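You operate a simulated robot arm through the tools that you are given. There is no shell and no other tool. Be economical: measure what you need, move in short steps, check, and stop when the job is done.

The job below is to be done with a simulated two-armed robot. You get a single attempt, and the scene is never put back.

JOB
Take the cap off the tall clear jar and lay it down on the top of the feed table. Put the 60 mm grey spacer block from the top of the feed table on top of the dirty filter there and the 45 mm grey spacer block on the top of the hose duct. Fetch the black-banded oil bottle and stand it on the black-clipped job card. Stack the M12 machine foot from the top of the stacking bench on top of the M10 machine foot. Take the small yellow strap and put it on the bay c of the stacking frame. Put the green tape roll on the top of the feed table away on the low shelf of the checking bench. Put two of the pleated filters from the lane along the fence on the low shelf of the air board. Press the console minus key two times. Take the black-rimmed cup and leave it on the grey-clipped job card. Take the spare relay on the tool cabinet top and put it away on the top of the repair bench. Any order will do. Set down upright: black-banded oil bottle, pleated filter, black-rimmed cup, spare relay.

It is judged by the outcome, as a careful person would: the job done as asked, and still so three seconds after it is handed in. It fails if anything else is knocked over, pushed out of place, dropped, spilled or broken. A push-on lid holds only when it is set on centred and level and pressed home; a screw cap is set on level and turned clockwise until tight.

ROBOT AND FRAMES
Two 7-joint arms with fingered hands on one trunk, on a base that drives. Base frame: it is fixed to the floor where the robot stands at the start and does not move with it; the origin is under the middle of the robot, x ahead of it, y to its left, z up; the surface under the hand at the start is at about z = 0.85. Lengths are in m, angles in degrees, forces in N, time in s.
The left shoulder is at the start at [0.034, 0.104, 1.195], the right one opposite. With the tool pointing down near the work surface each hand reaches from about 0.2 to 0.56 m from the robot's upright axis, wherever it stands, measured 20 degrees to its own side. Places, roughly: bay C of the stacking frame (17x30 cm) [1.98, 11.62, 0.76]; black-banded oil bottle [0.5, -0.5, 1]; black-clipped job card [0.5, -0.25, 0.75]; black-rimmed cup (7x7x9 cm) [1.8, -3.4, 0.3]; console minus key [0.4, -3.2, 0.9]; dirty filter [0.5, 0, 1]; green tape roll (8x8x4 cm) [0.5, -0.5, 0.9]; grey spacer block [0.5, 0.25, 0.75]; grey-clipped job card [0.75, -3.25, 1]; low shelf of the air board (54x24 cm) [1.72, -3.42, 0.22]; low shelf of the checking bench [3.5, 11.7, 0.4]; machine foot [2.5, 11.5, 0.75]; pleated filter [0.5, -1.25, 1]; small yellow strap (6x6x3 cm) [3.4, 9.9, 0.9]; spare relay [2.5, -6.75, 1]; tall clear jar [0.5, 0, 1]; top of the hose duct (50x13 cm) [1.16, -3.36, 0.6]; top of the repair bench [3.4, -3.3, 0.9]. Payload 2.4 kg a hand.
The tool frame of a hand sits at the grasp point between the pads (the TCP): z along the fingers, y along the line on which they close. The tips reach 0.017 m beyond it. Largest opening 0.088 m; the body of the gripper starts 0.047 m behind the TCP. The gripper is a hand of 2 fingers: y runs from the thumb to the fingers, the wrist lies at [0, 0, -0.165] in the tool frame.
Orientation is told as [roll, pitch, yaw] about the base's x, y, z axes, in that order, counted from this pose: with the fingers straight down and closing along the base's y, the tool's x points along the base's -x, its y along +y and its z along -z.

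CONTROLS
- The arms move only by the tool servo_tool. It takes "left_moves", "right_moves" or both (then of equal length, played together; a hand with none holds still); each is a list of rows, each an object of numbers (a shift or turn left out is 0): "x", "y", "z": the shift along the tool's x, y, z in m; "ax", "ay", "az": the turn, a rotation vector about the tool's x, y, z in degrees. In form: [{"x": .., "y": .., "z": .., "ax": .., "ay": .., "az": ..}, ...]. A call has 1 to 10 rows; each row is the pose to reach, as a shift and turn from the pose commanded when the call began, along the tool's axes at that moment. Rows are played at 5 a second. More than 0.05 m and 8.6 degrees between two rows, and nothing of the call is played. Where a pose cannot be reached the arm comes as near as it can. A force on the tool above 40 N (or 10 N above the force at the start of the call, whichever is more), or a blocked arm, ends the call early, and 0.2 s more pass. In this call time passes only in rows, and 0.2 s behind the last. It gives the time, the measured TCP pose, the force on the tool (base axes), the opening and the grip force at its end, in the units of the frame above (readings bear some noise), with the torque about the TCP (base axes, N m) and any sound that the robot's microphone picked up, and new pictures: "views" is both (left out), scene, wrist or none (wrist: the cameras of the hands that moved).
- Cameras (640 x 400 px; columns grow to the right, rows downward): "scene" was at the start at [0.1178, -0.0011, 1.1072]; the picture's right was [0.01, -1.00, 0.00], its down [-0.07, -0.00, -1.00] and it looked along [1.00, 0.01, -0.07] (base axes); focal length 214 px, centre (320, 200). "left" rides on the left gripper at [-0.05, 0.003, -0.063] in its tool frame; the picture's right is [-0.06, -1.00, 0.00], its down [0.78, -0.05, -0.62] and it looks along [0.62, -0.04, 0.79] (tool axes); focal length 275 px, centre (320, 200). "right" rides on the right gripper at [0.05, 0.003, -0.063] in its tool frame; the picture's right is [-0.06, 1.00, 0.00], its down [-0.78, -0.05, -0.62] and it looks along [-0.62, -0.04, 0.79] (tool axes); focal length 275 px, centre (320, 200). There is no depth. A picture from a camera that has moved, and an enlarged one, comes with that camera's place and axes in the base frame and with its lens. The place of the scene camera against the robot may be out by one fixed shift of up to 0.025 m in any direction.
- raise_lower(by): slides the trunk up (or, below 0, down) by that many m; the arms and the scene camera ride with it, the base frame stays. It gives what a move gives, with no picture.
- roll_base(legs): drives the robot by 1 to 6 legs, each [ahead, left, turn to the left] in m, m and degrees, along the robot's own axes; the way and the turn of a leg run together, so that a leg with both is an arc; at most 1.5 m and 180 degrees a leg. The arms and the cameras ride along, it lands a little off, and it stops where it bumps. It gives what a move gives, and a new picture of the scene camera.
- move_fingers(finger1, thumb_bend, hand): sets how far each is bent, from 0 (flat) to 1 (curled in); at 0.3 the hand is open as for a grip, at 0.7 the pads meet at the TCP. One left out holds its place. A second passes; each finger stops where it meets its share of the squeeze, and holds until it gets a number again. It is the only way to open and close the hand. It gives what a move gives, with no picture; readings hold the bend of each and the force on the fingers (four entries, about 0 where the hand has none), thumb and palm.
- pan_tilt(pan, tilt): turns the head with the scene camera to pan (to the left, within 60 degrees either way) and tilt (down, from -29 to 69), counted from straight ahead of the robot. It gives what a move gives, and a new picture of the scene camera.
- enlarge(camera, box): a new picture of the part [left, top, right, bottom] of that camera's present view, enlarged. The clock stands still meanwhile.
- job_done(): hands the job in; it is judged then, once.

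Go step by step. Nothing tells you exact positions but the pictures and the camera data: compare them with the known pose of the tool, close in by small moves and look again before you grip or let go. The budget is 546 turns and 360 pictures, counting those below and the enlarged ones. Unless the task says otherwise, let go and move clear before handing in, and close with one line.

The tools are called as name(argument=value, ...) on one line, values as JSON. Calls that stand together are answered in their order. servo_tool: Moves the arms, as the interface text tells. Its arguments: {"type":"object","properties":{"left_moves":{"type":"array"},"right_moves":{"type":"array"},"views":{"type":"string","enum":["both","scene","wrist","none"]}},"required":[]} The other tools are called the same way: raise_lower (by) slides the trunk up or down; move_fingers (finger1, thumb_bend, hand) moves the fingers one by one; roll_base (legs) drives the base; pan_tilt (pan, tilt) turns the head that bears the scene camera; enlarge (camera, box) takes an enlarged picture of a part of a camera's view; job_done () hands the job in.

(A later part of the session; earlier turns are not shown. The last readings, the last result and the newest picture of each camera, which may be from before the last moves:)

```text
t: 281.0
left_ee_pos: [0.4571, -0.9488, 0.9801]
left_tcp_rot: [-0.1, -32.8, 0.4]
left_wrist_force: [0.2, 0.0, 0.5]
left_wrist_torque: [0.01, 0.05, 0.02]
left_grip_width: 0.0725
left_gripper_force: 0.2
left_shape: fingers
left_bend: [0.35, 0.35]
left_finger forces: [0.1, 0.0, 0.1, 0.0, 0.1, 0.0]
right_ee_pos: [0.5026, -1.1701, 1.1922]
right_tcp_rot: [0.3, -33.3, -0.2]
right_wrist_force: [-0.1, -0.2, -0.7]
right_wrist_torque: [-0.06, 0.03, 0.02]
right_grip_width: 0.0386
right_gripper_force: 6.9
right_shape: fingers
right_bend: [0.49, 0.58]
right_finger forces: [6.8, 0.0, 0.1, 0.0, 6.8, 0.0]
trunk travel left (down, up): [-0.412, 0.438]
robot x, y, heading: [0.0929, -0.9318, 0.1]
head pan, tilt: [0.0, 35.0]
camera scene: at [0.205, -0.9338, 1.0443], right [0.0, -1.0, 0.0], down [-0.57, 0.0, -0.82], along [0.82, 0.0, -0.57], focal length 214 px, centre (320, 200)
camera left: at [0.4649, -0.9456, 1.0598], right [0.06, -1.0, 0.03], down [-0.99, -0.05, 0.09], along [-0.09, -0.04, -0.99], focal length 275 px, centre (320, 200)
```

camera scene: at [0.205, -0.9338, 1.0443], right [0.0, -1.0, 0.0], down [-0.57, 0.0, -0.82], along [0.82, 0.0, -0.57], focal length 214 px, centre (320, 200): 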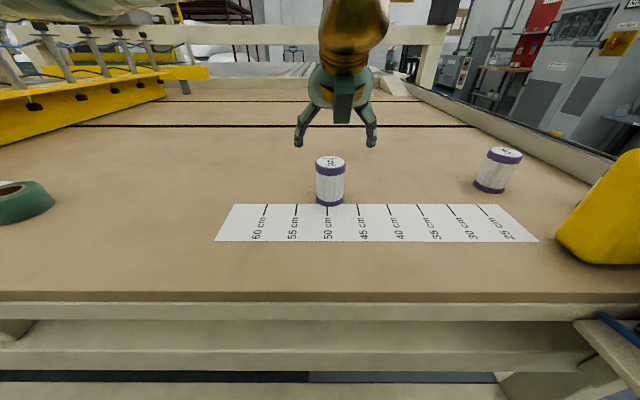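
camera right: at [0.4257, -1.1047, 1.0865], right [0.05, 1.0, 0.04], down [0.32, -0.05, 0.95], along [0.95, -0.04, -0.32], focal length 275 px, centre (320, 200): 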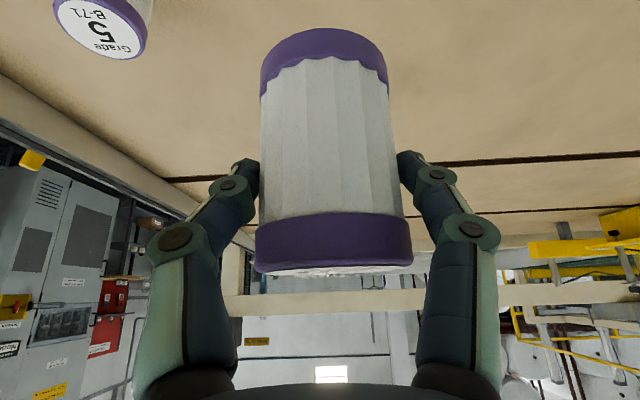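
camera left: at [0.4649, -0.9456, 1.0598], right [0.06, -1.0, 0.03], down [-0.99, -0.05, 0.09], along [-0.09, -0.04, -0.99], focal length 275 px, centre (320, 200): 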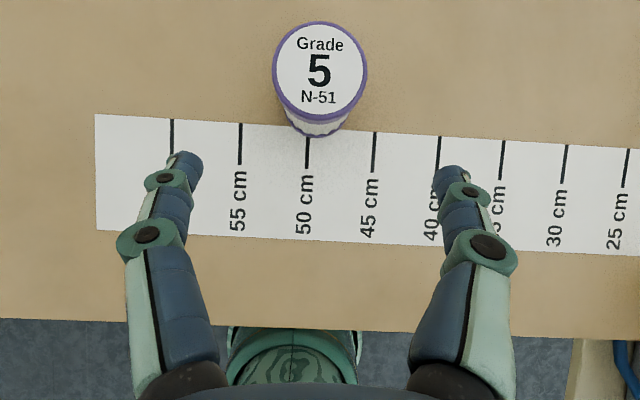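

servo_tool(left_moves=[{"x": -0.001, "z": 0.035}, {"x": -0.001, "z": 0.07}, {"x": -0.001, "z": 0.096}], views="wrist")

move_fingers(hand="left", finger1=0.65, thumb_bend=0.65)

servo_tool(left_moves=[{"x": -0.022, "z": -0.0334}, {"x": -0.044, "z": -0.067}, {"x": -0.066, "z": -0.1}, {"x": -0.088, "z": -0.134}, {"x": -0.11, "z": -0.168}, {"x": -0.132, "z": -0.202}, {"x": -0.15, "z": -0.23}], views="both")

```text
t: 281.8
left_ee_pos: [0.51, -0.9494, 0.8996]
left_tcp_rot: [0.1, -32.8, 0.4]
left_wrist_force: [-0.1, 0.1, 0.0]
left_wrist_torque: [-0.02, -0.03, 0.0]
left_grip_width: 0.0726
left_gripper_force: 0.1
left_shape: fingers
left_bend: [0.35, 0.35]
left_finger forces: [0.0, 0.0, 0.1, 0.1, 0.0, 0.0]
right_ee_pos: [0.5039, -1.1706, 1.1907]
right_tcp_rot: [0.3, -33.3, -0.1]
right_wrist_force: [-0.4, -0.3, -0.1]
right_wrist_torque: [0.03, 0.02, 0.04]
right_grip_width: 0.0385
right_gripper_force: 7.2
right_shape: fingers
right_bend: [0.49, 0.58]
right_finger forces: [6.7, 0.1, 0.0, 0.0, 6.8, 0.1]
trunk travel left (down, up): [-0.412, 0.438]
robot x, y, heading: [0.0903, -0.9321, 0.1]
head pan, tilt: [0.0, 35.0]
camera left: at [0.518, -0.9454, 0.9796], right [0.06, -1.0, 0.03], down [-0.99, -0.05, 0.1], along [-0.09, -0.04, -0.99], focal length 275 px, centre (320, 200)
```

left: 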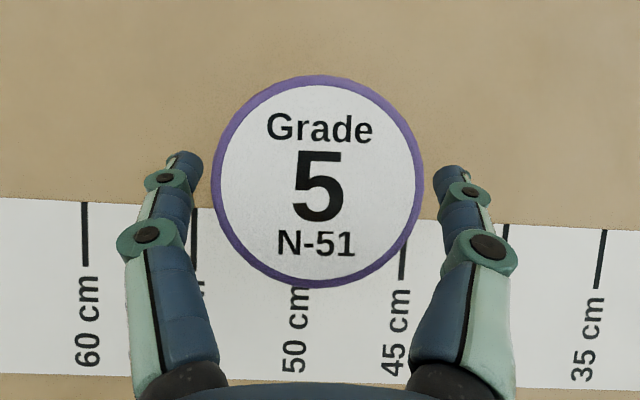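

```text
t: 282.8
left_ee_pos: [0.5098, -0.9482, 0.9003]
left_tcp_rot: [-0.1, -32.7, 0.3]
left_wrist_force: [-0.3, 0.4, -0.8]
left_wrist_torque: [0.0, -0.01, -0.04]
left_grip_width: 0.038
left_gripper_force: 6.5
left_shape: fingers
left_bend: [0.49, 0.58]
left_finger forces: [7.1, 0.0, 0.1, 0.0, 6.9, 0.0]
right_ee_pos: [0.5033, -1.1697, 1.1901]
right_tcp_rot: [0.3, -33.2, -0.2]
right_wrist_force: [-0.5, 0.3, -1.4]
right_wrist_torque: [0.0, 0.01, 0.01]
right_grip_width: 0.0385
right_gripper_force: 6.6
right_shape: fingers
right_bend: [0.49, 0.58]
right_finger forces: [6.8, 0.0, 0.1, 0.0, 6.8, 0.0]
trunk travel left (down, up): [-0.412, 0.438]
robot x, y, heading: [0.0926, -0.934, 0.3]
head pan, tilt: [0.0, 35.0]
```

```text
t: 284.4
left_ee_pos: [0.5119, -0.948, 1.1748]
left_tcp_rot: [0.1, -32.7, 0.3]
left_wrist_force: [-0.6, 0.7, -1.2]
left_wrist_torque: [0.02, 0.0, 0.0]
left_grip_width: 0.0378
left_gripper_force: 6.6
left_shape: fingers
left_bend: [0.49, 0.58]
left_finger forces: [6.9, 0.0, 0.1, 0.0, 7.0, 0.1]
right_ee_pos: [0.5031, -1.17, 1.1908]
right_tcp_rot: [0.3, -33.4, -0.2]
right_wrist_force: [-0.3, 0.9, -0.4]
right_wrist_torque: [-0.01, 0.03, 0.0]
right_grip_width: 0.0384
right_gripper_force: 7.1
right_shape: fingers
right_bend: [0.49, 0.58]
right_finger forces: [6.8, 0.1, 0.1, 0.0, 6.8, 0.0]
trunk travel left (down, up): [-0.412, 0.438]
robot x, y, heading: [0.0907, -0.9319, 0.1]
head pan, tilt: [0.0, 35.0]
camera scene: at [0.2049, -0.9338, 1.0443], right [0.0, -1.0, 0.0], down [-0.57, 0.0, -0.82], along [0.82, 0.0, -0.57], focal length 214 px, centre (320, 200)
camera left: at [0.52, -0.9443, 1.2547], right [0.06, -1.0, 0.03], down [-0.99, -0.05, 0.1], along [-0.1, -0.04, -0.99], focal length 275 px, centre (320, 200)
```

scene: 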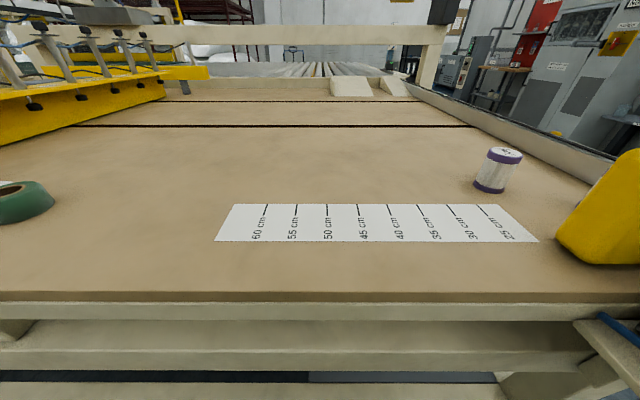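
left: 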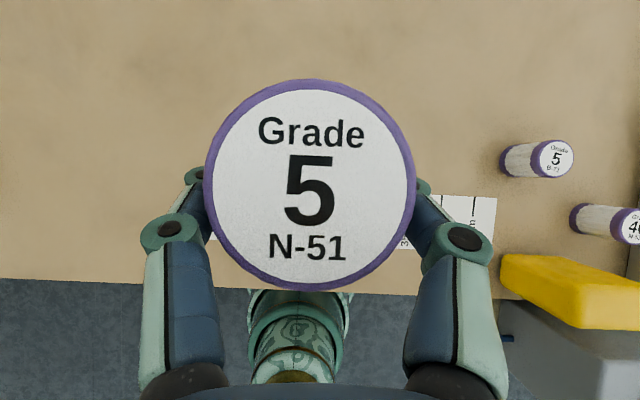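

Both filters held. Drive back around to the air board.

roll_base(legs=[[-0.5, 0, 0], [0, -1.3, 0], [0, 0, -90], [0, 1.0, 0], [0, 0.9, 0]])

```text
t: 306.4
left_ee_pos: [1.4715, -2.6684, 1.1744]
left_tcp_rot: [-0.1, -32.7, -90.9]
left_wrist_force: [0.6, -0.1, -1.2]
left_wrist_torque: [-0.01, -0.02, 0.0]
left_grip_width: 0.0379
left_gripper_force: 6.8
left_shape: fingers
left_bend: [0.49, 0.58]
left_finger forces: [6.9, 0.0, 0.0, 0.1, 6.9, 0.0]
right_ee_pos: [1.2511, -2.6559, 1.1902]
right_tcp_rot: [0.2, -33.4, -91.2]
right_wrist_force: [-0.1, -0.1, 0.0]
right_wrist_torque: [-0.01, 0.01, 0.0]
right_grip_width: 0.0383
right_gripper_force: 7.0
right_shape: fingers
right_bend: [0.49, 0.58]
right_finger forces: [6.7, 0.0, 0.1, 0.1, 6.6, 0.1]
trunk travel left (down, up): [-0.412, 0.438]
robot x, y, heading: [1.4935, -2.2483, -90.8]
head pan, tilt: [0.0, 35.0]
camera scene: at [1.4906, -2.3672, 1.0443], right [-1.0, 0.02, 0.0], down [0.01, 0.57, -0.82], along [-0.01, -0.82, -0.57], focal length 214 px, centre (320, 200)
```

scene: 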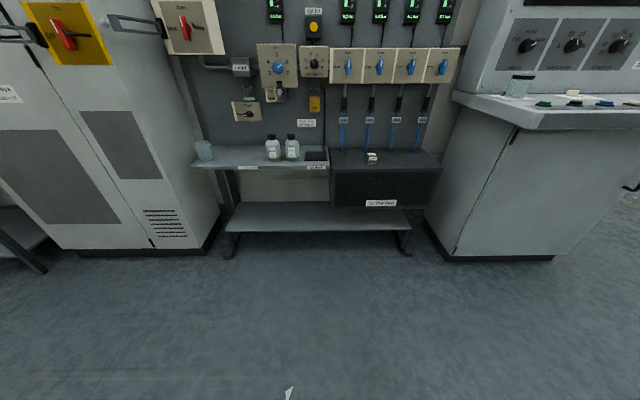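

Lower the trunk, tuck the right hand back, and bring the left hand down toward shelf height (still well in front of the shelf).

raise_lower(by=-0.41)

servo_tool(left_moves=[{"x": 0.0, "y": 0.015, "z": 0.03}, {"x": 0.01, "y": 0.03, "z": 0.07}, {"x": 0.02, "y": 0.045, "z": 0.11}, {"x": 0.03, "y": 0.06, "z": 0.15}, {"x": 0.045, "y": 0.075, "z": 0.19}, {"x": 0.06, "y": 0.09, "z": 0.225}, {"x": 0.075, "y": 0.105, "z": 0.26}, {"x": 0.09, "y": 0.12, "z": 0.295}, {"x": 0.11, "y": 0.135, "z": 0.325}, {"x": 0.13, "y": 0.15, "z": 0.355}], right_moves=[{"x": 0.015, "z": -0.01, "y": -0.01}, {"x": 0.03, "z": -0.02, "y": -0.02}, {"x": 0.045, "z": -0.03, "y": -0.03}, {"x": 0.06, "z": -0.04, "y": -0.04}, {"x": 0.075, "z": -0.05, "y": -0.05}, {"x": 0.09, "z": -0.06, "y": -0.06}, {"x": 0.1, "z": -0.07, "y": -0.06}, {"x": 0.11, "z": -0.08, "y": -0.06}, {"x": 0.11, "z": -0.09, "y": -0.06}, {"x": 0.11, "z": -0.1, "y": -0.06}], views="scene")

```text
refused: -0.41 is not a number from -0.4 to 0.4
```

```text
t: 308.6
left_ee_pos: [1.6209, -2.7532, 0.8042]
left_tcp_rot: [-0.2, -32.8, -90.8]
left_wrist_force: [-0.2, 0.4, -0.6]
left_wrist_torque: [-0.02, 0.0, -0.02]
left_grip_width: 0.0377
left_gripper_force: 6.6
left_shape: fingers
left_bend: [0.49, 0.58]
left_finger forces: [6.9, 0.1, 0.0, 0.0, 6.9, 0.0]
right_ee_pos: [1.1924, -2.5081, 1.2121]
right_tcp_rot: [0.4, -33.3, -91.3]
right_wrist_force: [0.9, 0.2, -0.7]
right_wrist_torque: [0.02, 0.03, -0.02]
right_grip_width: 0.0381
right_gripper_force: 7.0
right_shape: fingers
right_bend: [0.49, 0.58]
right_finger forces: [6.7, 0.1, 0.0, 0.0, 6.6, 0.1]
trunk travel left (down, up): [-0.412, 0.438]
robot x, y, heading: [1.4951, -2.2492, -91.1]
head pan, tilt: [0.0, 35.0]
camera scene: at [1.4905, -2.3671, 1.0443], right [-1.0, 0.02, 0.0], down [0.01, 0.57, -0.82], along [-0.01, -0.82, -0.57], focal length 214 px, centre (320, 200)
```

scene: 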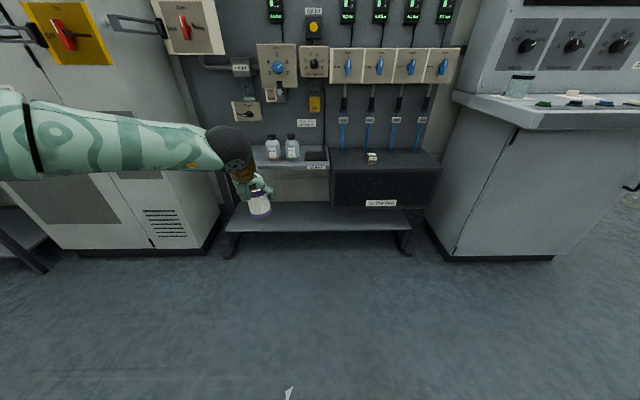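

raise_lower(by=-0.4)

servo_tool(left_moves=[{"x": 0.018, "z": 0.028}, {"x": 0.036, "z": 0.056}, {"x": 0.051, "z": 0.08}], views="none")

roll_base(legs=[[0.4, 0, 0.8]])

enlarge(camera="left", box=[0, 0, 640, 400])

```text
t: 312.4
left_ee_pos: [1.6195, -2.7529, 0.4051]
left_tcp_rot: [0.0, -32.7, -90.8]
left_wrist_force: [-0.2, 0.6, -1.2]
left_wrist_torque: [0.0, -0.03, -0.01]
left_grip_width: 0.0375
left_gripper_force: 6.4
left_shape: fingers
left_bend: [0.49, 0.58]
left_finger forces: [6.8, 0.0, 0.1, 0.1, 6.8, 0.0]
right_ee_pos: [1.1923, -2.508, 0.8134]
right_tcp_rot: [0.3, -33.3, -91.2]
right_wrist_force: [-0.3, 0.0, -0.2]
right_wrist_torque: [-0.02, -0.01, 0.01]
right_grip_width: 0.0381
right_gripper_force: 6.4
right_shape: fingers
right_bend: [0.49, 0.58]
right_finger forces: [6.6, 0.0, 0.0, 0.1, 6.6, 0.0]
trunk travel left (down, up): [-0.012, 0.838]
robot x, y, heading: [1.4956, -2.2514, -90.9]
head pan, tilt: [0.0, 35.0]
```

```text
t: 313.2
left_ee_pos: [1.6208, -2.7547, 0.3096]
left_tcp_rot: [0.0, -32.8, -90.7]
left_wrist_force: [0.2, 0.0, -0.6]
left_wrist_torque: [-0.03, 0.03, 0.01]
left_grip_width: 0.0369
left_gripper_force: 6.4
left_shape: fingers
left_bend: [0.49, 0.58]
left_finger forces: [6.5, 0.0, 0.0, 0.0, 6.5, 0.0]
right_ee_pos: [1.1932, -2.5069, 0.8134]
right_tcp_rot: [0.3, -33.3, -91.3]
right_wrist_force: [0.6, 0.5, -0.6]
right_wrist_torque: [0.01, 0.0, 0.03]
right_grip_width: 0.0381
right_gripper_force: 6.8
right_shape: fingers
right_bend: [0.49, 0.58]
right_finger forces: [6.5, 0.0, 0.0, 0.1, 6.7, 0.0]
trunk travel left (down, up): [-0.012, 0.838]
robot x, y, heading: [1.4942, -2.2429, -91.0]
head pan, tilt: [0.0, 35.0]
```

```text
t: 315.8
left_ee_pos: [1.6184, -3.1555, 0.3105]
left_tcp_rot: [-0.1, -32.7, -90.4]
left_wrist_force: [0.4, 0.6, -0.3]
left_wrist_torque: [-0.01, -0.02, 0.0]
left_grip_width: 0.0372
left_gripper_force: 6.4
left_shape: fingers
left_bend: [0.49, 0.58]
left_finger forces: [6.5, 0.1, 0.1, 0.1, 6.5, 0.0]
right_ee_pos: [1.1901, -2.911, 0.8134]
right_tcp_rot: [0.3, -33.3, -91.0]
right_wrist_force: [-0.5, -0.3, -1.2]
right_wrist_torque: [0.02, -0.01, -0.01]
right_grip_width: 0.0385
right_gripper_force: 6.5
right_shape: fingers
right_bend: [0.49, 0.58]
right_finger forces: [6.6, 0.2, 0.1, 0.1, 6.6, 0.0]
trunk travel left (down, up): [-0.012, 0.838]
robot x, y, heading: [1.4901, -2.6523, -90.7]
head pan, tilt: [0.0, 35.0]
camera scene: at [1.4856, -2.7873, 0.6492], right [-1.0, 0.01, 0.0], down [0.01, 0.57, -0.82], along [-0.01, -0.82, -0.57], focal length 214 px, centre (320, 200)
```

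scene: 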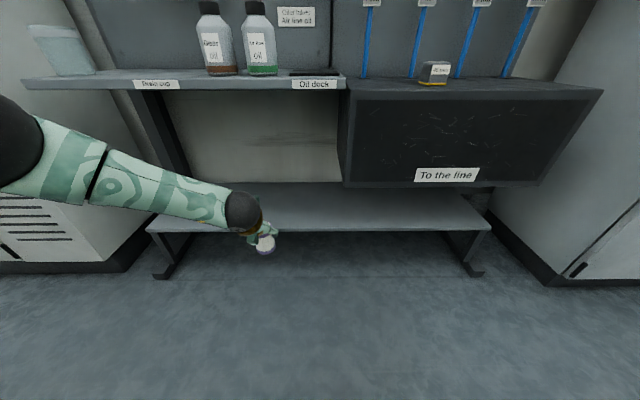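

```text
1.00 times, centred on (320, 200) of left (not enlarged: the box is as wide or as high as the picture)
camera zoom: at [1.622, -3.1623, 0.39], right [-1.0, -0.05, 0.03], down [-0.04, 0.99, 0.1], along [-0.04, 0.1, -0.99], focal length 275 px, centre (320, 200)
```

zoom: 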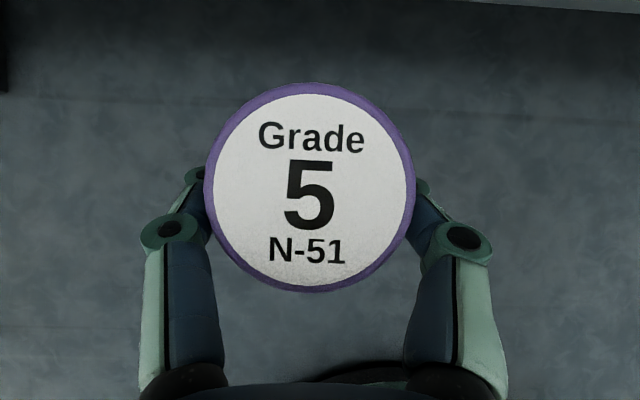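

roll_base(legs=[[0.185, 0, 0]])

enlarge(camera="left", box=[0, 0, 640, 400])

```text
t: 317.3
left_ee_pos: [1.6157, -3.3403, 0.3099]
left_tcp_rot: [0.0, -32.7, -90.3]
left_wrist_force: [0.0, -0.1, -0.4]
left_wrist_torque: [0.0, -0.03, 0.03]
left_grip_width: 0.0372
left_gripper_force: 6.2
left_shape: fingers
left_bend: [0.49, 0.59]
left_finger forces: [6.5, 0.0, 0.0, 0.0, 6.5, 0.0]
right_ee_pos: [1.1875, -3.0975, 0.8129]
right_tcp_rot: [0.3, -33.2, -90.8]
right_wrist_force: [-0.2, 0.0, -1.1]
right_wrist_torque: [0.0, -0.01, 0.01]
right_grip_width: 0.0384
right_gripper_force: 6.8
right_shape: fingers
right_bend: [0.49, 0.58]
right_finger forces: [6.7, 0.0, 0.0, 0.0, 6.6, 0.0]
trunk travel left (down, up): [-0.012, 0.838]
robot x, y, heading: [1.4878, -2.8354, -90.7]
head pan, tilt: [0.0, 35.0]
camera scene: at [1.4835, -2.9716, 0.6492], right [-1.0, 0.01, 0.0], down [0.01, 0.57, -0.82], along [-0.01, -0.82, -0.57], focal length 214 px, centre (320, 200)
```

scene: 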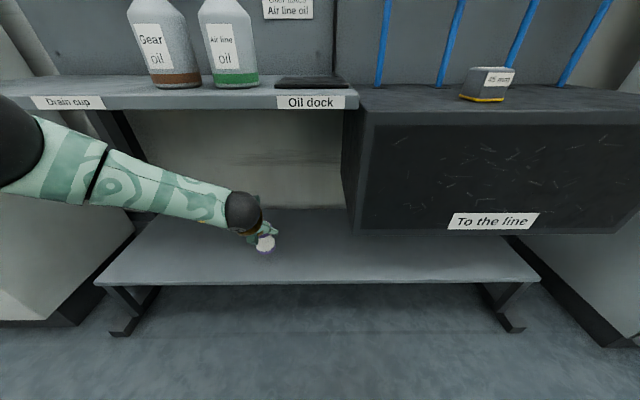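

```text
1.00 times, centred on (320, 200) of left (not enlarged: the box is as wide or as high as the picture)
camera zoom: at [1.6195, -3.3467, 0.3899], right [-1.0, -0.04, 0.03], down [-0.04, 0.99, 0.1], along [-0.04, 0.1, -0.99], focal length 275 px, centre (320, 200)
```

zoom: 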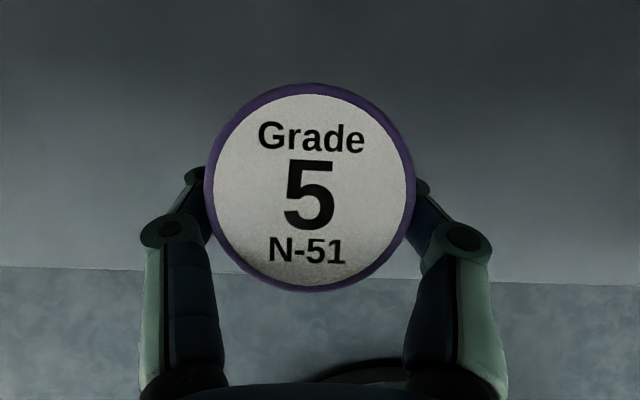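

Over the shelf with margin. Lower the filter.

servo_tool(left_moves=[{"x": 0.008, "z": 0.0126}, {"x": 0.014, "z": 0.021}, {"x": 0.018, "z": 0.0277}, {"x": 0.0205, "z": 0.032}], views="none")

```text
t: 318.3
left_ee_pos: [1.6158, -3.3399, 0.2724]
left_tcp_rot: [0.0, -32.6, -90.4]
left_wrist_force: [-0.4, 0.5, -0.8]
left_wrist_torque: [0.0, 0.01, 0.02]
left_grip_width: 0.0373
left_gripper_force: 6.7
left_shape: fingers
left_bend: [0.49, 0.59]
left_finger forces: [6.5, 0.0, 0.0, 0.1, 6.4, 0.0]
right_ee_pos: [1.1878, -3.096, 0.8127]
right_tcp_rot: [0.3, -33.3, -90.9]
right_wrist_force: [-0.6, 0.2, 0.4]
right_wrist_torque: [0.03, 0.01, -0.02]
right_grip_width: 0.038
right_gripper_force: 6.4
right_shape: fingers
right_bend: [0.49, 0.58]
right_finger forces: [6.6, 0.1, 0.0, 0.1, 6.5, 0.0]
trunk travel left (down, up): [-0.012, 0.838]
robot x, y, heading: [1.4903, -2.8355, -90.5]
head pan, tilt: [0.0, 35.0]
```

servo_tool(left_moves=[{"x": 0.0016, "z": 0.0025}, {"x": 0.0033, "z": 0.005}, {"x": 0.005, "z": 0.0075}, {"x": 0.0065, "z": 0.01}], views="none")

```text
t: 319.3
left_ee_pos: [1.6152, -3.3414, 0.2612]
left_tcp_rot: [0.0, -32.6, -90.5]
left_wrist_force: [-1.0, -0.3, 10.1]
left_wrist_torque: [-0.09, 0.0, 0.0]
left_grip_width: 0.0369
left_gripper_force: 7.3
left_shape: fingers
left_bend: [0.51, 0.59]
left_finger forces: [6.9, 0.0, 0.0, 0.0, 7.7, 0.0]
right_ee_pos: [1.187, -3.0951, 0.8142]
right_tcp_rot: [0.5, -33.4, -90.9]
right_wrist_force: [0.5, -0.2, -0.7]
right_wrist_torque: [0.0, -0.01, -0.01]
right_grip_width: 0.038
right_gripper_force: 6.4
right_shape: fingers
right_bend: [0.49, 0.58]
right_finger forces: [6.6, 0.0, 0.0, 0.1, 6.6, 0.0]
trunk travel left (down, up): [-0.012, 0.838]
robot x, y, heading: [1.4903, -2.8367, -90.6]
head pan, tilt: [0.0, 35.0]
```

Contact (10 N). Ease, open, withdraw by raising along the tool axis.

servo_tool(left_moves=[{"x": -0.0008, "z": -0.0013}], views="none")

move_fingers(hand="left", finger1=0.3, thumb_bend=0.3)

servo_tool(left_moves=[{"z": -0.03}, {"z": -0.06}, {"z": -0.1}], views="both")

```text
t: 319.7
left_ee_pos: [1.6163, -3.3397, 0.2617]
left_tcp_rot: [0.2, -32.6, -90.4]
left_wrist_force: [0.2, -1.7, 5.8]
left_wrist_torque: [-0.14, -0.05, -0.01]
left_grip_width: 0.0371
left_gripper_force: 7.3
left_shape: fingers
left_bend: [0.51, 0.59]
left_finger forces: [7.3, 0.1, 0.0, 0.1, 7.7, 0.1]
right_ee_pos: [1.1877, -3.0967, 0.814]
right_tcp_rot: [0.4, -33.3, -90.9]
right_wrist_force: [-0.6, -0.5, 0.1]
right_wrist_torque: [0.01, 0.01, 0.0]
right_grip_width: 0.0382
right_gripper_force: 6.7
right_shape: fingers
right_bend: [0.49, 0.58]
right_finger forces: [6.6, 0.0, 0.0, 0.0, 6.5, 0.0]
trunk travel left (down, up): [-0.012, 0.838]
robot x, y, heading: [1.4903, -2.8328, -90.5]
head pan, tilt: [0.0, 35.0]
```

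```text
t: 320.7
left_ee_pos: [1.6171, -3.3398, 0.2615]
left_tcp_rot: [0.1, -32.6, -90.3]
left_wrist_force: [1.0, -0.1, -0.4]
left_wrist_torque: [0.03, -0.02, -0.02]
left_grip_width: 0.0835
left_gripper_force: 0.1
left_shape: fingers
left_bend: [0.3, 0.3]
left_finger forces: [0.0, 0.0, 0.1, 0.1, 0.0, 0.1]
right_ee_pos: [1.187, -3.0958, 0.8141]
right_tcp_rot: [0.3, -33.2, -90.9]
right_wrist_force: [0.0, 0.6, -0.2]
right_wrist_torque: [0.03, 0.02, -0.01]
right_grip_width: 0.0384
right_gripper_force: 6.6
right_shape: fingers
right_bend: [0.49, 0.58]
right_finger forces: [6.6, 0.0, 0.0, 0.0, 6.7, 0.0]
trunk travel left (down, up): [-0.012, 0.838]
robot x, y, heading: [1.4906, -2.8346, -90.8]
head pan, tilt: [0.0, 35.0]
```

```text
t: 321.5
left_ee_pos: [1.6182, -3.3419, 0.2768]
left_tcp_rot: [0.0, -32.7, -90.3]
left_wrist_force: [0.0, 0.2, 0.2]
left_wrist_torque: [-0.01, -0.01, -0.01]
left_grip_width: 0.0836
left_gripper_force: 0.1
left_shape: fingers
left_bend: [0.3, 0.3]
left_finger forces: [0.1, 0.0, 0.0, 0.0, 0.0, 0.0]
left hand out of reach, approached as far as the arm can: row 1, 2, 3
right_ee_pos: [1.1869, -3.0963, 0.8126]
right_tcp_rot: [0.3, -33.3, -90.9]
right_wrist_force: [0.4, -0.4, -0.8]
right_wrist_torque: [0.02, -0.01, 0.0]
right_grip_width: 0.0382
right_gripper_force: 6.7
right_shape: fingers
right_bend: [0.49, 0.58]
right_finger forces: [6.6, 0.0, 0.1, 0.0, 6.7, 0.1]
trunk travel left (down, up): [-0.012, 0.838]
robot x, y, heading: [1.4848, -2.8343, -90.6]
head pan, tilt: [0.0, 35.0]
camera scene: at [1.4835, -2.9716, 0.6492], right [-1.0, 0.01, 0.0], down [0.01, 0.57, -0.82], along [-0.01, -0.82, -0.57], focal length 214 px, centre (320, 200)
camera left: at [1.6234, -3.3492, 0.3577], right [-1.0, -0.04, 0.03], down [-0.04, 0.99, 0.1], along [-0.04, 0.1, -0.99], focal length 275 px, centre (320, 200)
```

scene: 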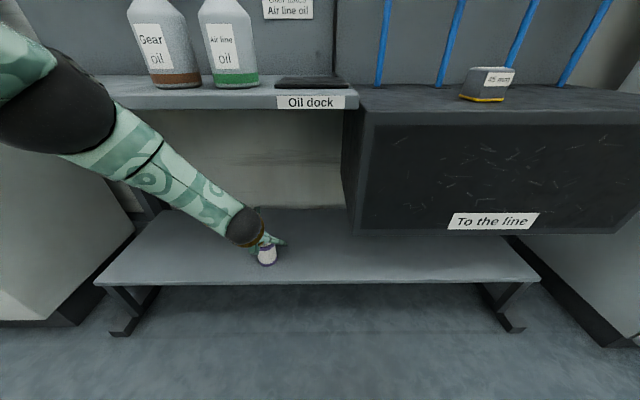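
left: 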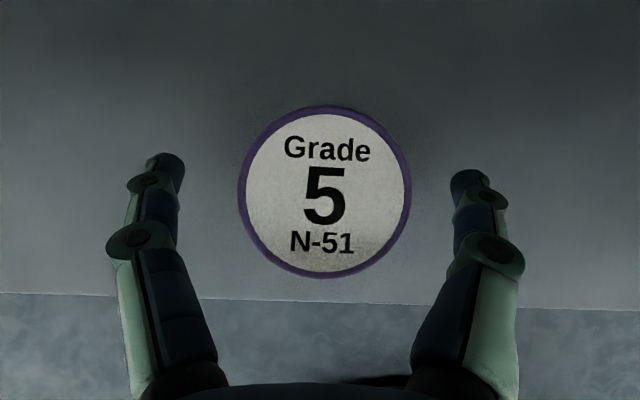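

The filter stands. I back the base straight out.

roll_base(legs=[[-0.12, 0, 0], [-0.25, 0, 0]])

```text
t: 324.1
left_ee_pos: [1.624, -2.969, 0.2777]
left_tcp_rot: [0.0, -32.7, -90.3]
left_wrist_force: [0.1, 0.3, 0.0]
left_wrist_torque: [0.04, -0.02, -0.01]
left_grip_width: 0.0838
left_gripper_force: 0.0
left_shape: fingers
left_bend: [0.3, 0.3]
left_finger forces: [0.0, 0.0, 0.0, 0.1, 0.1, 0.1]
right_ee_pos: [1.1921, -2.7256, 0.8129]
right_tcp_rot: [0.3, -33.3, -90.8]
right_wrist_force: [0.9, 0.4, -1.4]
right_wrist_torque: [-0.02, 0.01, 0.01]
right_grip_width: 0.0383
right_gripper_force: 7.2
right_shape: fingers
right_bend: [0.49, 0.58]
right_finger forces: [6.6, 0.0, 0.0, 0.0, 6.6, 0.0]
trunk travel left (down, up): [-0.012, 0.838]
robot x, y, heading: [1.4939, -2.461, -90.6]
head pan, tilt: [0.0, 35.0]
camera scene: at [1.4875, -2.5998, 0.6492], right [-1.0, 0.01, 0.0], down [0.01, 0.57, -0.82], along [-0.01, -0.82, -0.57], focal length 214 px, centre (320, 200)
```

scene: 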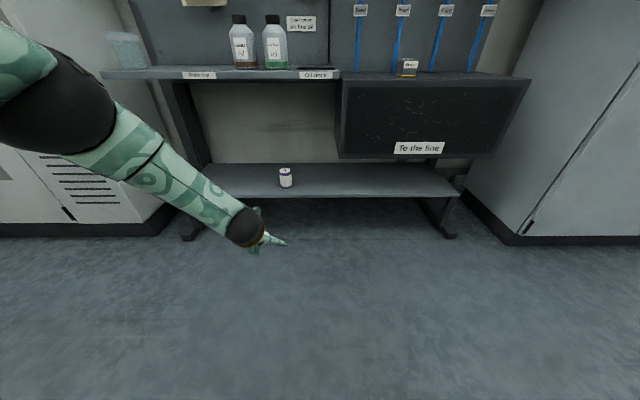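

servo_tool(left_moves=[{"x": -0.005, "z": -0.044}, {"x": -0.01, "z": -0.088}, {"x": -0.015, "z": -0.132}, {"x": -0.02, "z": -0.176}, {"x": -0.025, "z": -0.22}, {"x": -0.03, "z": -0.264}, {"x": -0.035, "z": -0.308}, {"x": -0.04, "z": -0.352}, {"x": -0.045, "z": -0.396}, {"x": -0.049, "z": -0.44}], right_moves=[{"x": -0.03, "y": 0.015, "z": 0.02}, {"x": -0.06, "y": 0.03, "z": 0.04}, {"x": -0.09, "y": 0.045, "z": 0.06}, {"x": -0.11, "y": 0.06, "z": 0.09}, {"x": -0.12, "y": 0.075, "z": 0.13}, {"x": -0.115, "y": 0.09, "z": 0.17}, {"x": -0.1, "y": 0.105, "z": 0.21}, {"x": -0.08, "y": 0.12, "z": 0.25}, {"x": -0.06, "y": 0.135, "z": 0.29}, {"x": -0.04, "y": 0.15, "z": 0.33}], views="none")

servo_tool(right_moves=[{"x": 0.02, "y": 0.005, "z": 0.04}, {"x": 0.04, "y": 0.01, "z": 0.08}, {"x": 0.06, "y": 0.01, "z": 0.12}, {"x": 0.08, "y": 0.01, "z": 0.16}, {"x": 0.1, "y": 0.01, "z": 0.195}, {"x": 0.113, "y": 0.01, "z": 0.22}], views="none")

roll_base(legs=[[0, 0.49, 0.6]])

```text
t: 326.3
left_ee_pos: [1.5991, -2.8599, 0.7062]
left_tcp_rot: [0.1, -32.7, -90.5]
left_wrist_force: [-0.1, -0.1, 0.4]
left_wrist_torque: [0.02, 0.0, 0.01]
left_grip_width: 0.0835
left_gripper_force: 0.0
left_shape: fingers
left_bend: [0.3, 0.3]
left_finger forces: [0.0, 0.0, 0.0, 0.0, 0.1, 0.1]
left hand out of reach, approached as far as the arm can: row 1, 7, 8, 9, 10
right_ee_pos: [1.3348, -2.9469, 0.566]
right_tcp_rot: [0.2, -33.3, -90.7]
right_wrist_force: [0.3, -0.6, -0.8]
right_wrist_torque: [0.04, -0.04, -0.01]
right_grip_width: 0.0381
right_gripper_force: 6.9
right_shape: fingers
right_bend: [0.49, 0.58]
right_finger forces: [6.7, 0.1, 0.0, 0.1, 6.6, 0.0]
right hand out of reach, approached as far as the arm can: row 10
trunk travel left (down, up): [-0.012, 0.838]
robot x, y, heading: [1.4909, -2.4577, -90.9]
head pan, tilt: [0.0, 35.0]
```

```text
t: 327.7
left_ee_pos: [1.5998, -2.8586, 0.7054]
left_tcp_rot: [-0.1, -32.6, -90.3]
left_wrist_force: [-0.5, -0.1, 1.1]
left_wrist_torque: [0.01, 0.02, -0.01]
left_grip_width: 0.0835
left_gripper_force: 0.1
left_shape: fingers
left_bend: [0.3, 0.3]
left_finger forces: [0.0, 0.0, 0.1, 0.0, 0.0, 0.1]
right_ee_pos: [1.2777, -3.0313, 0.4618]
right_tcp_rot: [0.3, -33.1, -90.7]
right_wrist_force: [0.3, 0.5, -1.3]
right_wrist_torque: [0.03, -0.01, -0.01]
right_grip_width: 0.0382
right_gripper_force: 6.1
right_shape: fingers
right_bend: [0.49, 0.58]
right_finger forces: [6.6, 0.1, 0.0, 0.1, 6.7, 0.0]
right hand out of reach, approached as far as the arm can: row 1, 2, 3, 4, 5, 6
trunk travel left (down, up): [-0.012, 0.838]
robot x, y, heading: [1.4852, -2.4614, -90.8]
head pan, tilt: [0.0, 35.0]
```

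```text
t: 330.6
left_ee_pos: [2.0906, -2.8611, 0.7059]
left_tcp_rot: [0.0, -32.5, -89.7]
left_wrist_force: [-0.8, -0.3, -0.6]
left_wrist_torque: [0.02, 0.02, -0.04]
left_grip_width: 0.0837
left_gripper_force: 0.1
left_shape: fingers
left_bend: [0.3, 0.3]
left_finger forces: [0.1, 0.1, 0.0, 0.0, 0.0, 0.1]
right_ee_pos: [1.7699, -3.0365, 0.4634]
right_tcp_rot: [0.3, -33.1, -90.3]
right_wrist_force: [0.1, -0.8, -0.5]
right_wrist_torque: [-0.01, -0.02, 0.02]
right_grip_width: 0.0382
right_gripper_force: 6.7
right_shape: fingers
right_bend: [0.49, 0.58]
right_finger forces: [6.5, 0.0, 0.0, 0.0, 6.7, 0.0]
trunk travel left (down, up): [-0.012, 0.838]
robot x, y, heading: [1.9798, -2.4639, -89.9]
head pan, tilt: [0.0, 35.0]
camera scene: at [1.9759, -2.6023, 0.6492], right [-1.0, 0.0, 0.0], down [0.0, 0.57, -0.82], along [0.0, -0.82, -0.57], focal length 214 px, centre (320, 200)
```

scene: 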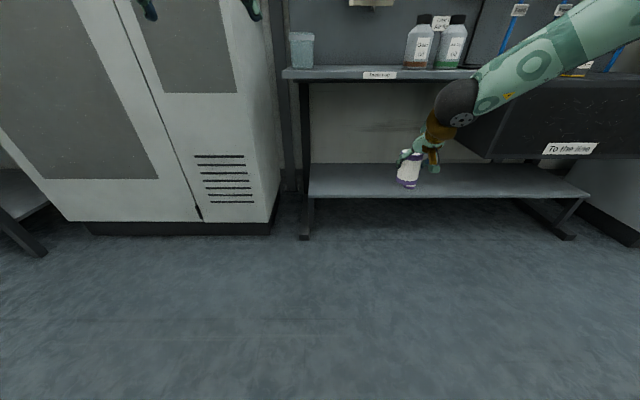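

servo_tool(right_moves=[{"x": 0.02, "y": 0.025, "z": -0.01}, {"x": 0.045, "y": 0.05, "z": -0.005}, {"x": 0.065, "y": 0.07, "z": 0.01}, {"x": 0.085, "y": 0.07, "z": 0.03}, {"x": 0.105, "y": 0.07, "z": 0.05}, {"x": 0.125, "y": 0.07, "z": 0.07}, {"x": 0.14, "y": 0.07, "z": 0.088}], views="both")

```text
t: 332.2
left_ee_pos: [2.0909, -2.8608, 0.7046]
left_tcp_rot: [0.0, -32.6, -89.8]
left_wrist_force: [0.7, 0.4, -0.2]
left_wrist_torque: [0.03, -0.01, -0.01]
left_grip_width: 0.0838
left_gripper_force: 0.0
left_shape: fingers
left_bend: [0.3, 0.3]
left_finger forces: [0.0, 0.0, 0.0, 0.1, 0.1, 0.0]
right_ee_pos: [1.7655, -3.0359, 0.4532]
right_tcp_rot: [0.4, -32.4, -90.0]
right_wrist_force: [0.7, 0.4, -2.0]
right_wrist_torque: [0.01, 0.02, -0.03]
right_grip_width: 0.0382
right_gripper_force: 6.5
right_shape: fingers
right_bend: [0.49, 0.59]
right_finger forces: [6.7, 0.0, 0.0, 0.0, 6.6, 0.0]
right hand out of reach, approached as far as the arm can: row 1, 2, 3, 4, 5, 6, 7
trunk travel left (down, up): [-0.012, 0.838]
robot x, y, heading: [1.9795, -2.4638, -89.9]
head pan, tilt: [0.0, 35.0]
camera scene: at [1.976, -2.6022, 0.6492], right [-1.0, 0.0, 0.0], down [0.0, 0.57, -0.82], along [0.0, -0.82, -0.57], focal length 214 px, centre (320, 200)
camera right: at [1.7668, -2.9597, 0.4805], right [1.0, -0.05, 0.04], down [-0.05, -0.33, 0.94], along [-0.03, -0.94, -0.33], focal length 275 px, centre (320, 200)
```

scene: 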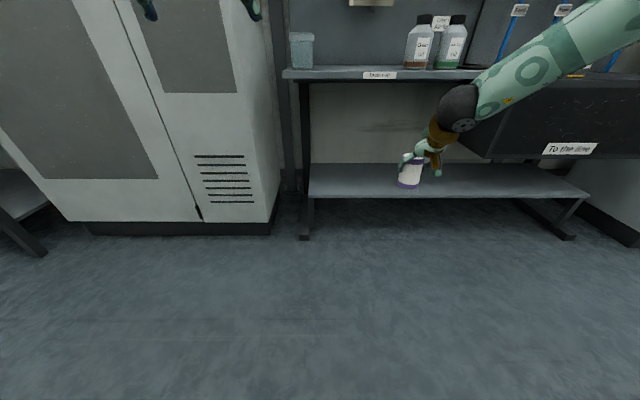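
right: 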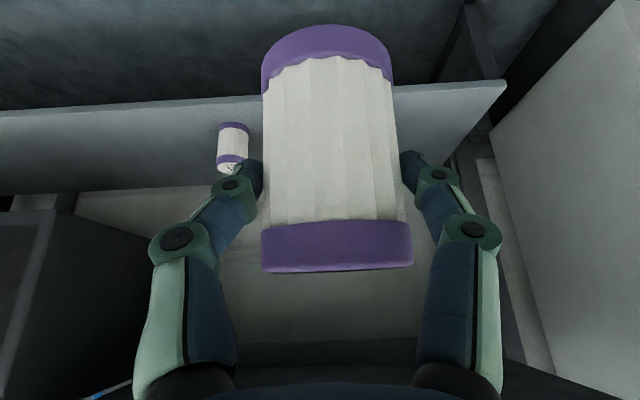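

The arm is stuck at a limit; back up to a better posture and come down along the earlier path.

servo_tool(right_moves=[{"x": -0.01, "z": -0.04}, {"x": -0.02, "z": -0.08}, {"x": -0.03, "z": -0.12}, {"x": -0.04, "z": -0.16}, {"x": -0.05, "y": 0.01, "z": -0.2}, {"x": -0.05, "y": 0.02, "z": -0.23}, {"x": -0.05, "y": 0.03, "z": -0.26}], views="none")

```text
t: 333.8
left_ee_pos: [2.0885, -2.8599, 0.7044]
left_tcp_rot: [-0.1, -32.6, -89.8]
left_wrist_force: [-0.2, -0.2, 0.6]
left_wrist_torque: [-0.04, 0.0, 0.0]
left_grip_width: 0.0838
left_gripper_force: 0.0
left_shape: fingers
left_bend: [0.3, 0.3]
left_finger forces: [0.0, 0.0, 0.0, 0.1, 0.1, 0.0]
right_ee_pos: [1.7922, -2.9359, 0.6993]
right_tcp_rot: [0.3, -33.1, -90.2]
right_wrist_force: [0.2, -0.4, -0.2]
right_wrist_torque: [0.0, -0.01, -0.04]
right_grip_width: 0.0381
right_gripper_force: 6.4
right_shape: fingers
right_bend: [0.49, 0.59]
right_finger forces: [6.6, 0.0, 0.1, 0.0, 6.6, 0.1]
trunk travel left (down, up): [-0.012, 0.838]
robot x, y, heading: [1.9835, -2.4649, -90.0]
head pan, tilt: [0.0, 35.0]
```

servo_tool(right_moves=[{"x": 0.021, "y": 0.028, "z": -0.014}, {"x": 0.042, "y": 0.055, "z": -0.0275}, {"x": 0.063, "y": 0.055, "z": 0.005}, {"x": 0.084, "y": 0.055, "z": 0.037}, {"x": 0.105, "y": 0.055, "z": 0.069}, {"x": 0.126, "y": 0.055, "z": 0.101}, {"x": 0.147, "y": 0.055, "z": 0.133}, {"x": 0.168, "y": 0.055, "z": 0.165}, {"x": 0.189, "y": 0.055, "z": 0.197}], views="none")

```text
t: 335.8
left_ee_pos: [2.0902, -2.8609, 0.7039]
left_tcp_rot: [0.0, -32.5, -89.9]
left_wrist_force: [0.2, -0.1, -0.5]
left_wrist_torque: [0.01, 0.0, 0.04]
left_grip_width: 0.0835
left_gripper_force: 0.1
left_shape: fingers
left_bend: [0.3, 0.3]
left_finger forces: [0.0, 0.0, 0.0, 0.1, 0.0, 0.0]
right_ee_pos: [1.7794, -2.924, 0.53]
right_tcp_rot: [0.3, -32.8, -89.9]
right_wrist_force: [-0.1, 0.1, -0.7]
right_wrist_torque: [0.0, -0.05, -0.02]
right_grip_width: 0.0377
right_gripper_force: 6.1
right_shape: fingers
right_bend: [0.49, 0.59]
right_finger forces: [6.2, 0.0, 0.1, 0.0, 6.1, 0.1]
right hand out of reach, approached as far as the arm can: row 3, 4, 5, 6, 7, 8, 9
trunk travel left (down, up): [-0.012, 0.838]
robot x, y, heading: [1.9779, -2.4621, -89.8]
head pan, tilt: [0.0, 35.0]
```

servo_tool(right_moves=[{"x": -0.012, "y": 0.02, "z": -0.028}, {"x": -0.024, "y": 0.04, "z": -0.056}, {"x": -0.036, "y": 0.065, "z": -0.084}, {"x": -0.048, "y": 0.09, "z": -0.112}, {"x": -0.06, "y": 0.115, "z": -0.14}, {"x": -0.072, "y": 0.14, "z": -0.168}, {"x": -0.084, "y": 0.16, "z": -0.196}, {"x": -0.0967, "y": 0.18, "z": -0.2235}], views="none")

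servo_tool(right_moves=[{"x": 0.0, "y": -0.015, "z": 0.03}, {"x": 0.01, "y": -0.03, "z": 0.07}, {"x": 0.02, "y": -0.045, "z": 0.11}, {"x": 0.03, "y": -0.06, "z": 0.15}, {"x": 0.045, "y": -0.075, "z": 0.19}, {"x": 0.06, "y": -0.09, "z": 0.225}, {"x": 0.075, "y": -0.105, "z": 0.26}, {"x": 0.09, "y": -0.12, "z": 0.295}, {"x": 0.11, "y": -0.13, "z": 0.325}, {"x": 0.13, "y": -0.13, "z": 0.355}], views="none")

```text
t: 337.6
left_ee_pos: [2.0901, -2.8604, 0.7047]
left_tcp_rot: [0.0, -32.7, -89.9]
left_wrist_force: [-0.2, 0.5, 0.1]
left_wrist_torque: [0.0, -0.01, -0.01]
left_grip_width: 0.0836
left_gripper_force: 0.1
left_shape: fingers
left_bend: [0.3, 0.3]
left_finger forces: [0.0, 0.0, 0.1, 0.0, 0.1, 0.1]
right_ee_pos: [1.9218, -2.9146, 0.7827]
right_tcp_rot: [0.2, -33.1, -90.2]
right_wrist_force: [-0.1, -0.2, -0.3]
right_wrist_torque: [0.03, -0.01, 0.0]
right_grip_width: 0.0377
right_gripper_force: 6.8
right_shape: fingers
right_bend: [0.49, 0.59]
right_finger forces: [6.1, 0.1, 0.0, 0.0, 6.2, 0.0]
right hand out of reach, approached as far as the arm can: row 3, 4, 5, 6, 7, 8
trunk travel left (down, up): [-0.012, 0.838]
robot x, y, heading: [1.9792, -2.4648, -90.0]
head pan, tilt: [0.0, 35.0]
```

```text
t: 339.8
left_ee_pos: [2.0882, -2.8597, 0.7053]
left_tcp_rot: [0.0, -32.6, -89.7]
left_wrist_force: [-0.5, -0.4, 0.2]
left_wrist_torque: [0.0, 0.0, 0.0]
left_grip_width: 0.0836
left_gripper_force: 0.1
left_shape: fingers
left_bend: [0.3, 0.3]
left_finger forces: [0.1, 0.1, 0.0, 0.1, 0.0, 0.1]
right_ee_pos: [1.7724, -3.0189, 0.4709]
right_tcp_rot: [0.3, -32.9, -90.0]
right_wrist_force: [0.5, -0.6, -0.3]
right_wrist_torque: [0.02, 0.01, 0.02]
right_grip_width: 0.0373
right_gripper_force: 5.6
right_shape: fingers
right_bend: [0.5, 0.59]
right_finger forces: [5.9, 0.0, 0.1, 0.1, 5.7, 0.0]
right hand out of reach, approached as far as the arm can: row 8, 9, 10
trunk travel left (down, up): [-0.012, 0.838]
robot x, y, heading: [1.9794, -2.4648, -90.0]
head pan, tilt: [0.0, 35.0]
```

I'll reset the arm's elbow by going back near the body with the hand vertical, then repeat the path that worked for the cup.

servo_tool(right_moves=[{"x": -0.008, "y": 0.01, "z": -0.035}, {"x": -0.016, "y": 0.02, "z": -0.07}, {"x": -0.024, "y": 0.03, "z": -0.105}, {"x": -0.032, "y": 0.04, "z": -0.14}, {"x": -0.04, "y": 0.05, "z": -0.175}, {"x": -0.048, "y": 0.06, "z": -0.21}, {"x": -0.056, "y": 0.07, "z": -0.245}, {"x": -0.0645, "y": 0.07, "z": -0.28}], views="none")

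servo_tool(right_moves=[{"x": 0.03, "z": -0.02}, {"x": 0.06, "z": -0.04, "ay": 5}, {"x": 0.09, "z": -0.06, "ay": 11}, {"x": 0.12, "z": -0.08, "ay": 18}, {"x": 0.151, "z": -0.099, "ay": 25}, {"x": 0.151, "z": -0.099, "ay": 33}], views="none")

```text
t: 341.6
left_ee_pos: [2.0888, -2.861, 0.7049]
left_tcp_rot: [0.0, -32.6, -89.9]
left_wrist_force: [0.1, -1.0, 0.1]
left_wrist_torque: [-0.05, -0.01, 0.0]
left_grip_width: 0.0836
left_gripper_force: 0.0
left_shape: fingers
left_bend: [0.3, 0.3]
left_finger forces: [0.0, 0.0, 0.0, 0.0, 0.1, 0.0]
right_ee_pos: [1.8429, -2.9212, 0.7416]
right_tcp_rot: [0.3, -33.1, -90.2]
right_wrist_force: [-0.1, 0.5, 0.4]
right_wrist_torque: [0.02, -0.02, 0.01]
right_grip_width: 0.0373
right_gripper_force: 5.9
right_shape: fingers
right_bend: [0.5, 0.59]
right_finger forces: [5.7, 0.1, 0.0, 0.0, 5.6, 0.0]
trunk travel left (down, up): [-0.012, 0.838]
robot x, y, heading: [1.9804, -2.4673, -90.0]
head pan, tilt: [0.0, 35.0]
```

```text
t: 343.0
left_ee_pos: [2.0897, -2.861, 0.7045]
left_tcp_rot: [0.0, -32.5, -89.7]
left_wrist_force: [0.6, -0.6, 0.4]
left_wrist_torque: [-0.01, 0.04, 0.02]
left_grip_width: 0.0838
left_gripper_force: 0.1
left_shape: fingers
left_bend: [0.3, 0.3]
left_finger forces: [0.1, 0.0, 0.0, 0.0, 0.1, 0.1]
right_ee_pos: [1.8422, -2.7428, 0.744]
right_tcp_rot: [0.3, 0.0, -90.1]
right_wrist_force: [-1.1, -0.7, -0.5]
right_wrist_torque: [0.02, -0.03, 0.0]
right_grip_width: 0.0373
right_gripper_force: 5.9
right_shape: fingers
right_bend: [0.5, 0.59]
right_finger forces: [5.9, 0.0, 0.0, 0.0, 5.6, 0.1]
right hand out of reach, approached as far as the arm can: row 4, 5, 6
trunk travel left (down, up): [-0.012, 0.838]
robot x, y, heading: [1.9761, -2.4658, -90.0]
head pan, tilt: [0.0, 35.0]
```

servo_tool(right_moves=[{"x": -0.03}, {"x": -0.06, "ay": -8}, {"x": -0.09, "ay": -16}, {"x": -0.12, "ay": -24}, {"x": -0.13, "ay": -32}], views="none")

servo_tool(right_moves=[{"x": 0.021, "z": 0.034}, {"x": 0.042, "z": 0.068}, {"x": 0.063, "z": 0.102}, {"x": 0.084, "z": 0.136}, {"x": 0.105, "z": 0.17}, {"x": 0.126, "z": 0.204}, {"x": 0.148, "z": 0.237}], views="scene")

```text
t: 344.2
left_ee_pos: [2.0906, -2.86, 0.7048]
left_tcp_rot: [0.0, -32.6, -89.8]
left_wrist_force: [-0.2, 0.5, 1.1]
left_wrist_torque: [0.03, 0.0, -0.01]
left_grip_width: 0.0836
left_gripper_force: 0.0
left_shape: fingers
left_bend: [0.3, 0.3]
left_finger forces: [0.0, 0.0, 0.0, 0.0, 0.0, 0.0]
right_ee_pos: [1.8435, -2.8729, 0.7444]
right_tcp_rot: [0.4, -32.3, -90.2]
right_wrist_force: [0.1, 0.4, -1.4]
right_wrist_torque: [0.0, 0.0, 0.01]
right_grip_width: 0.0374
right_gripper_force: 6.3
right_shape: fingers
right_bend: [0.5, 0.59]
right_finger forces: [5.9, 0.1, 0.0, 0.1, 5.6, 0.0]
trunk travel left (down, up): [-0.012, 0.838]
robot x, y, heading: [1.9781, -2.4643, -89.9]
head pan, tilt: [0.0, 35.0]
```

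```text
t: 345.8
left_ee_pos: [2.09, -2.8605, 0.7055]
left_tcp_rot: [0.0, -32.7, -89.8]
left_wrist_force: [0.0, -0.1, -0.6]
left_wrist_torque: [-0.03, 0.0, -0.01]
left_grip_width: 0.0838
left_gripper_force: 0.0
left_shape: fingers
left_bend: [0.3, 0.3]
left_finger forces: [0.0, 0.0, 0.0, 0.0, 0.0, 0.0]
right_ee_pos: [1.8181, -2.8878, 0.7108]
right_tcp_rot: [0.3, -32.0, -90.2]
right_wrist_force: [0.4, -0.7, -0.8]
right_wrist_torque: [0.0, 0.01, 0.0]
right_grip_width: 0.0373
right_gripper_force: 5.9
right_shape: fingers
right_bend: [0.5, 0.59]
right_finger forces: [5.9, 0.0, 0.0, 0.1, 5.7, 0.0]
right hand out of reach, approached as far as the arm can: row 1, 2, 3, 4, 5, 6, 7
trunk travel left (down, up): [-0.012, 0.838]
robot x, y, heading: [1.978, -2.4622, -90.3]
head pan, tilt: [0.0, 35.0]
camera scene: at [1.9759, -2.6023, 0.6492], right [-1.0, 0.0, 0.0], down [0.0, 0.57, -0.82], along [0.0, -0.82, -0.57], focal length 214 px, centre (320, 200)
```

scene: 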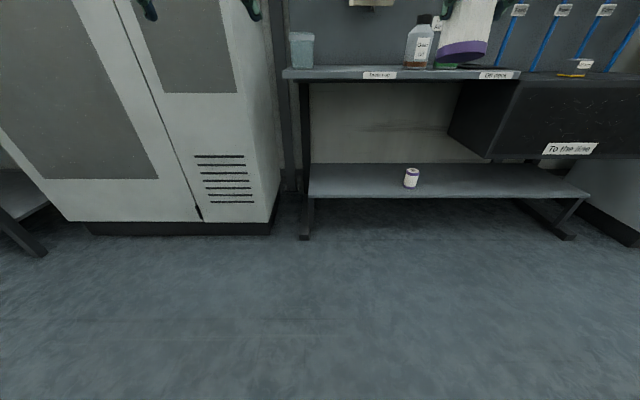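

servo_tool(right_moves=[{"y": -0.04}, {"y": -0.08}, {"y": -0.12}, {"y": -0.16}, {"y": -0.2}, {"y": -0.2, "x": 0.021, "z": 0.034}, {"y": -0.2, "x": 0.042, "z": 0.068}, {"y": -0.2, "x": 0.063, "z": 0.102}, {"y": -0.2, "x": 0.084, "z": 0.136}, {"y": -0.2, "x": 0.105, "z": 0.17}], views="scene")

```text
t: 348.0
left_ee_pos: [2.089, -2.8607, 0.7059]
left_tcp_rot: [0.1, -32.6, -89.7]
left_wrist_force: [-0.5, -0.4, -0.3]
left_wrist_torque: [0.01, -0.01, 0.0]
left_grip_width: 0.0835
left_gripper_force: 0.0
left_shape: fingers
left_bend: [0.3, 0.3]
left_finger forces: [0.0, 0.0, 0.0, 0.1, 0.0, 0.0]
right_ee_pos: [1.6126, -2.8907, 0.5113]
right_tcp_rot: [0.3, -32.2, -90.2]
right_wrist_force: [-0.4, 0.7, -1.6]
right_wrist_torque: [-0.01, 0.01, -0.01]
right_grip_width: 0.0372
right_gripper_force: 5.6
right_shape: fingers
right_bend: [0.5, 0.59]
right_finger forces: [5.9, 0.1, 0.0, 0.1, 5.7, 0.0]
trunk travel left (down, up): [-0.012, 0.838]
robot x, y, heading: [1.9804, -2.4614, -89.7]
head pan, tilt: [0.0, 35.0]
camera scene: at [1.9759, -2.6022, 0.6492], right [-1.0, 0.0, 0.0], down [0.0, 0.57, -0.82], along [0.0, -0.82, -0.57], focal length 214 px, centre (320, 200)
```

scene: 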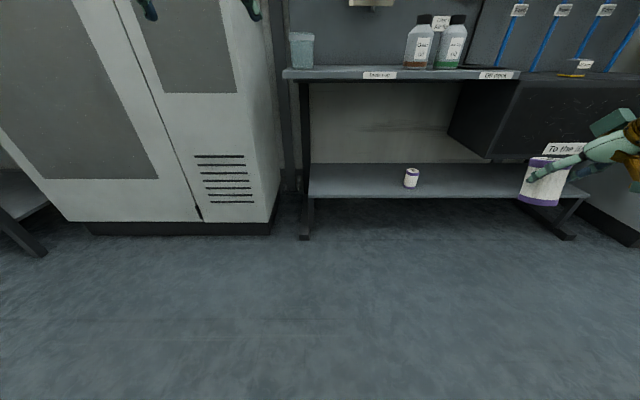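

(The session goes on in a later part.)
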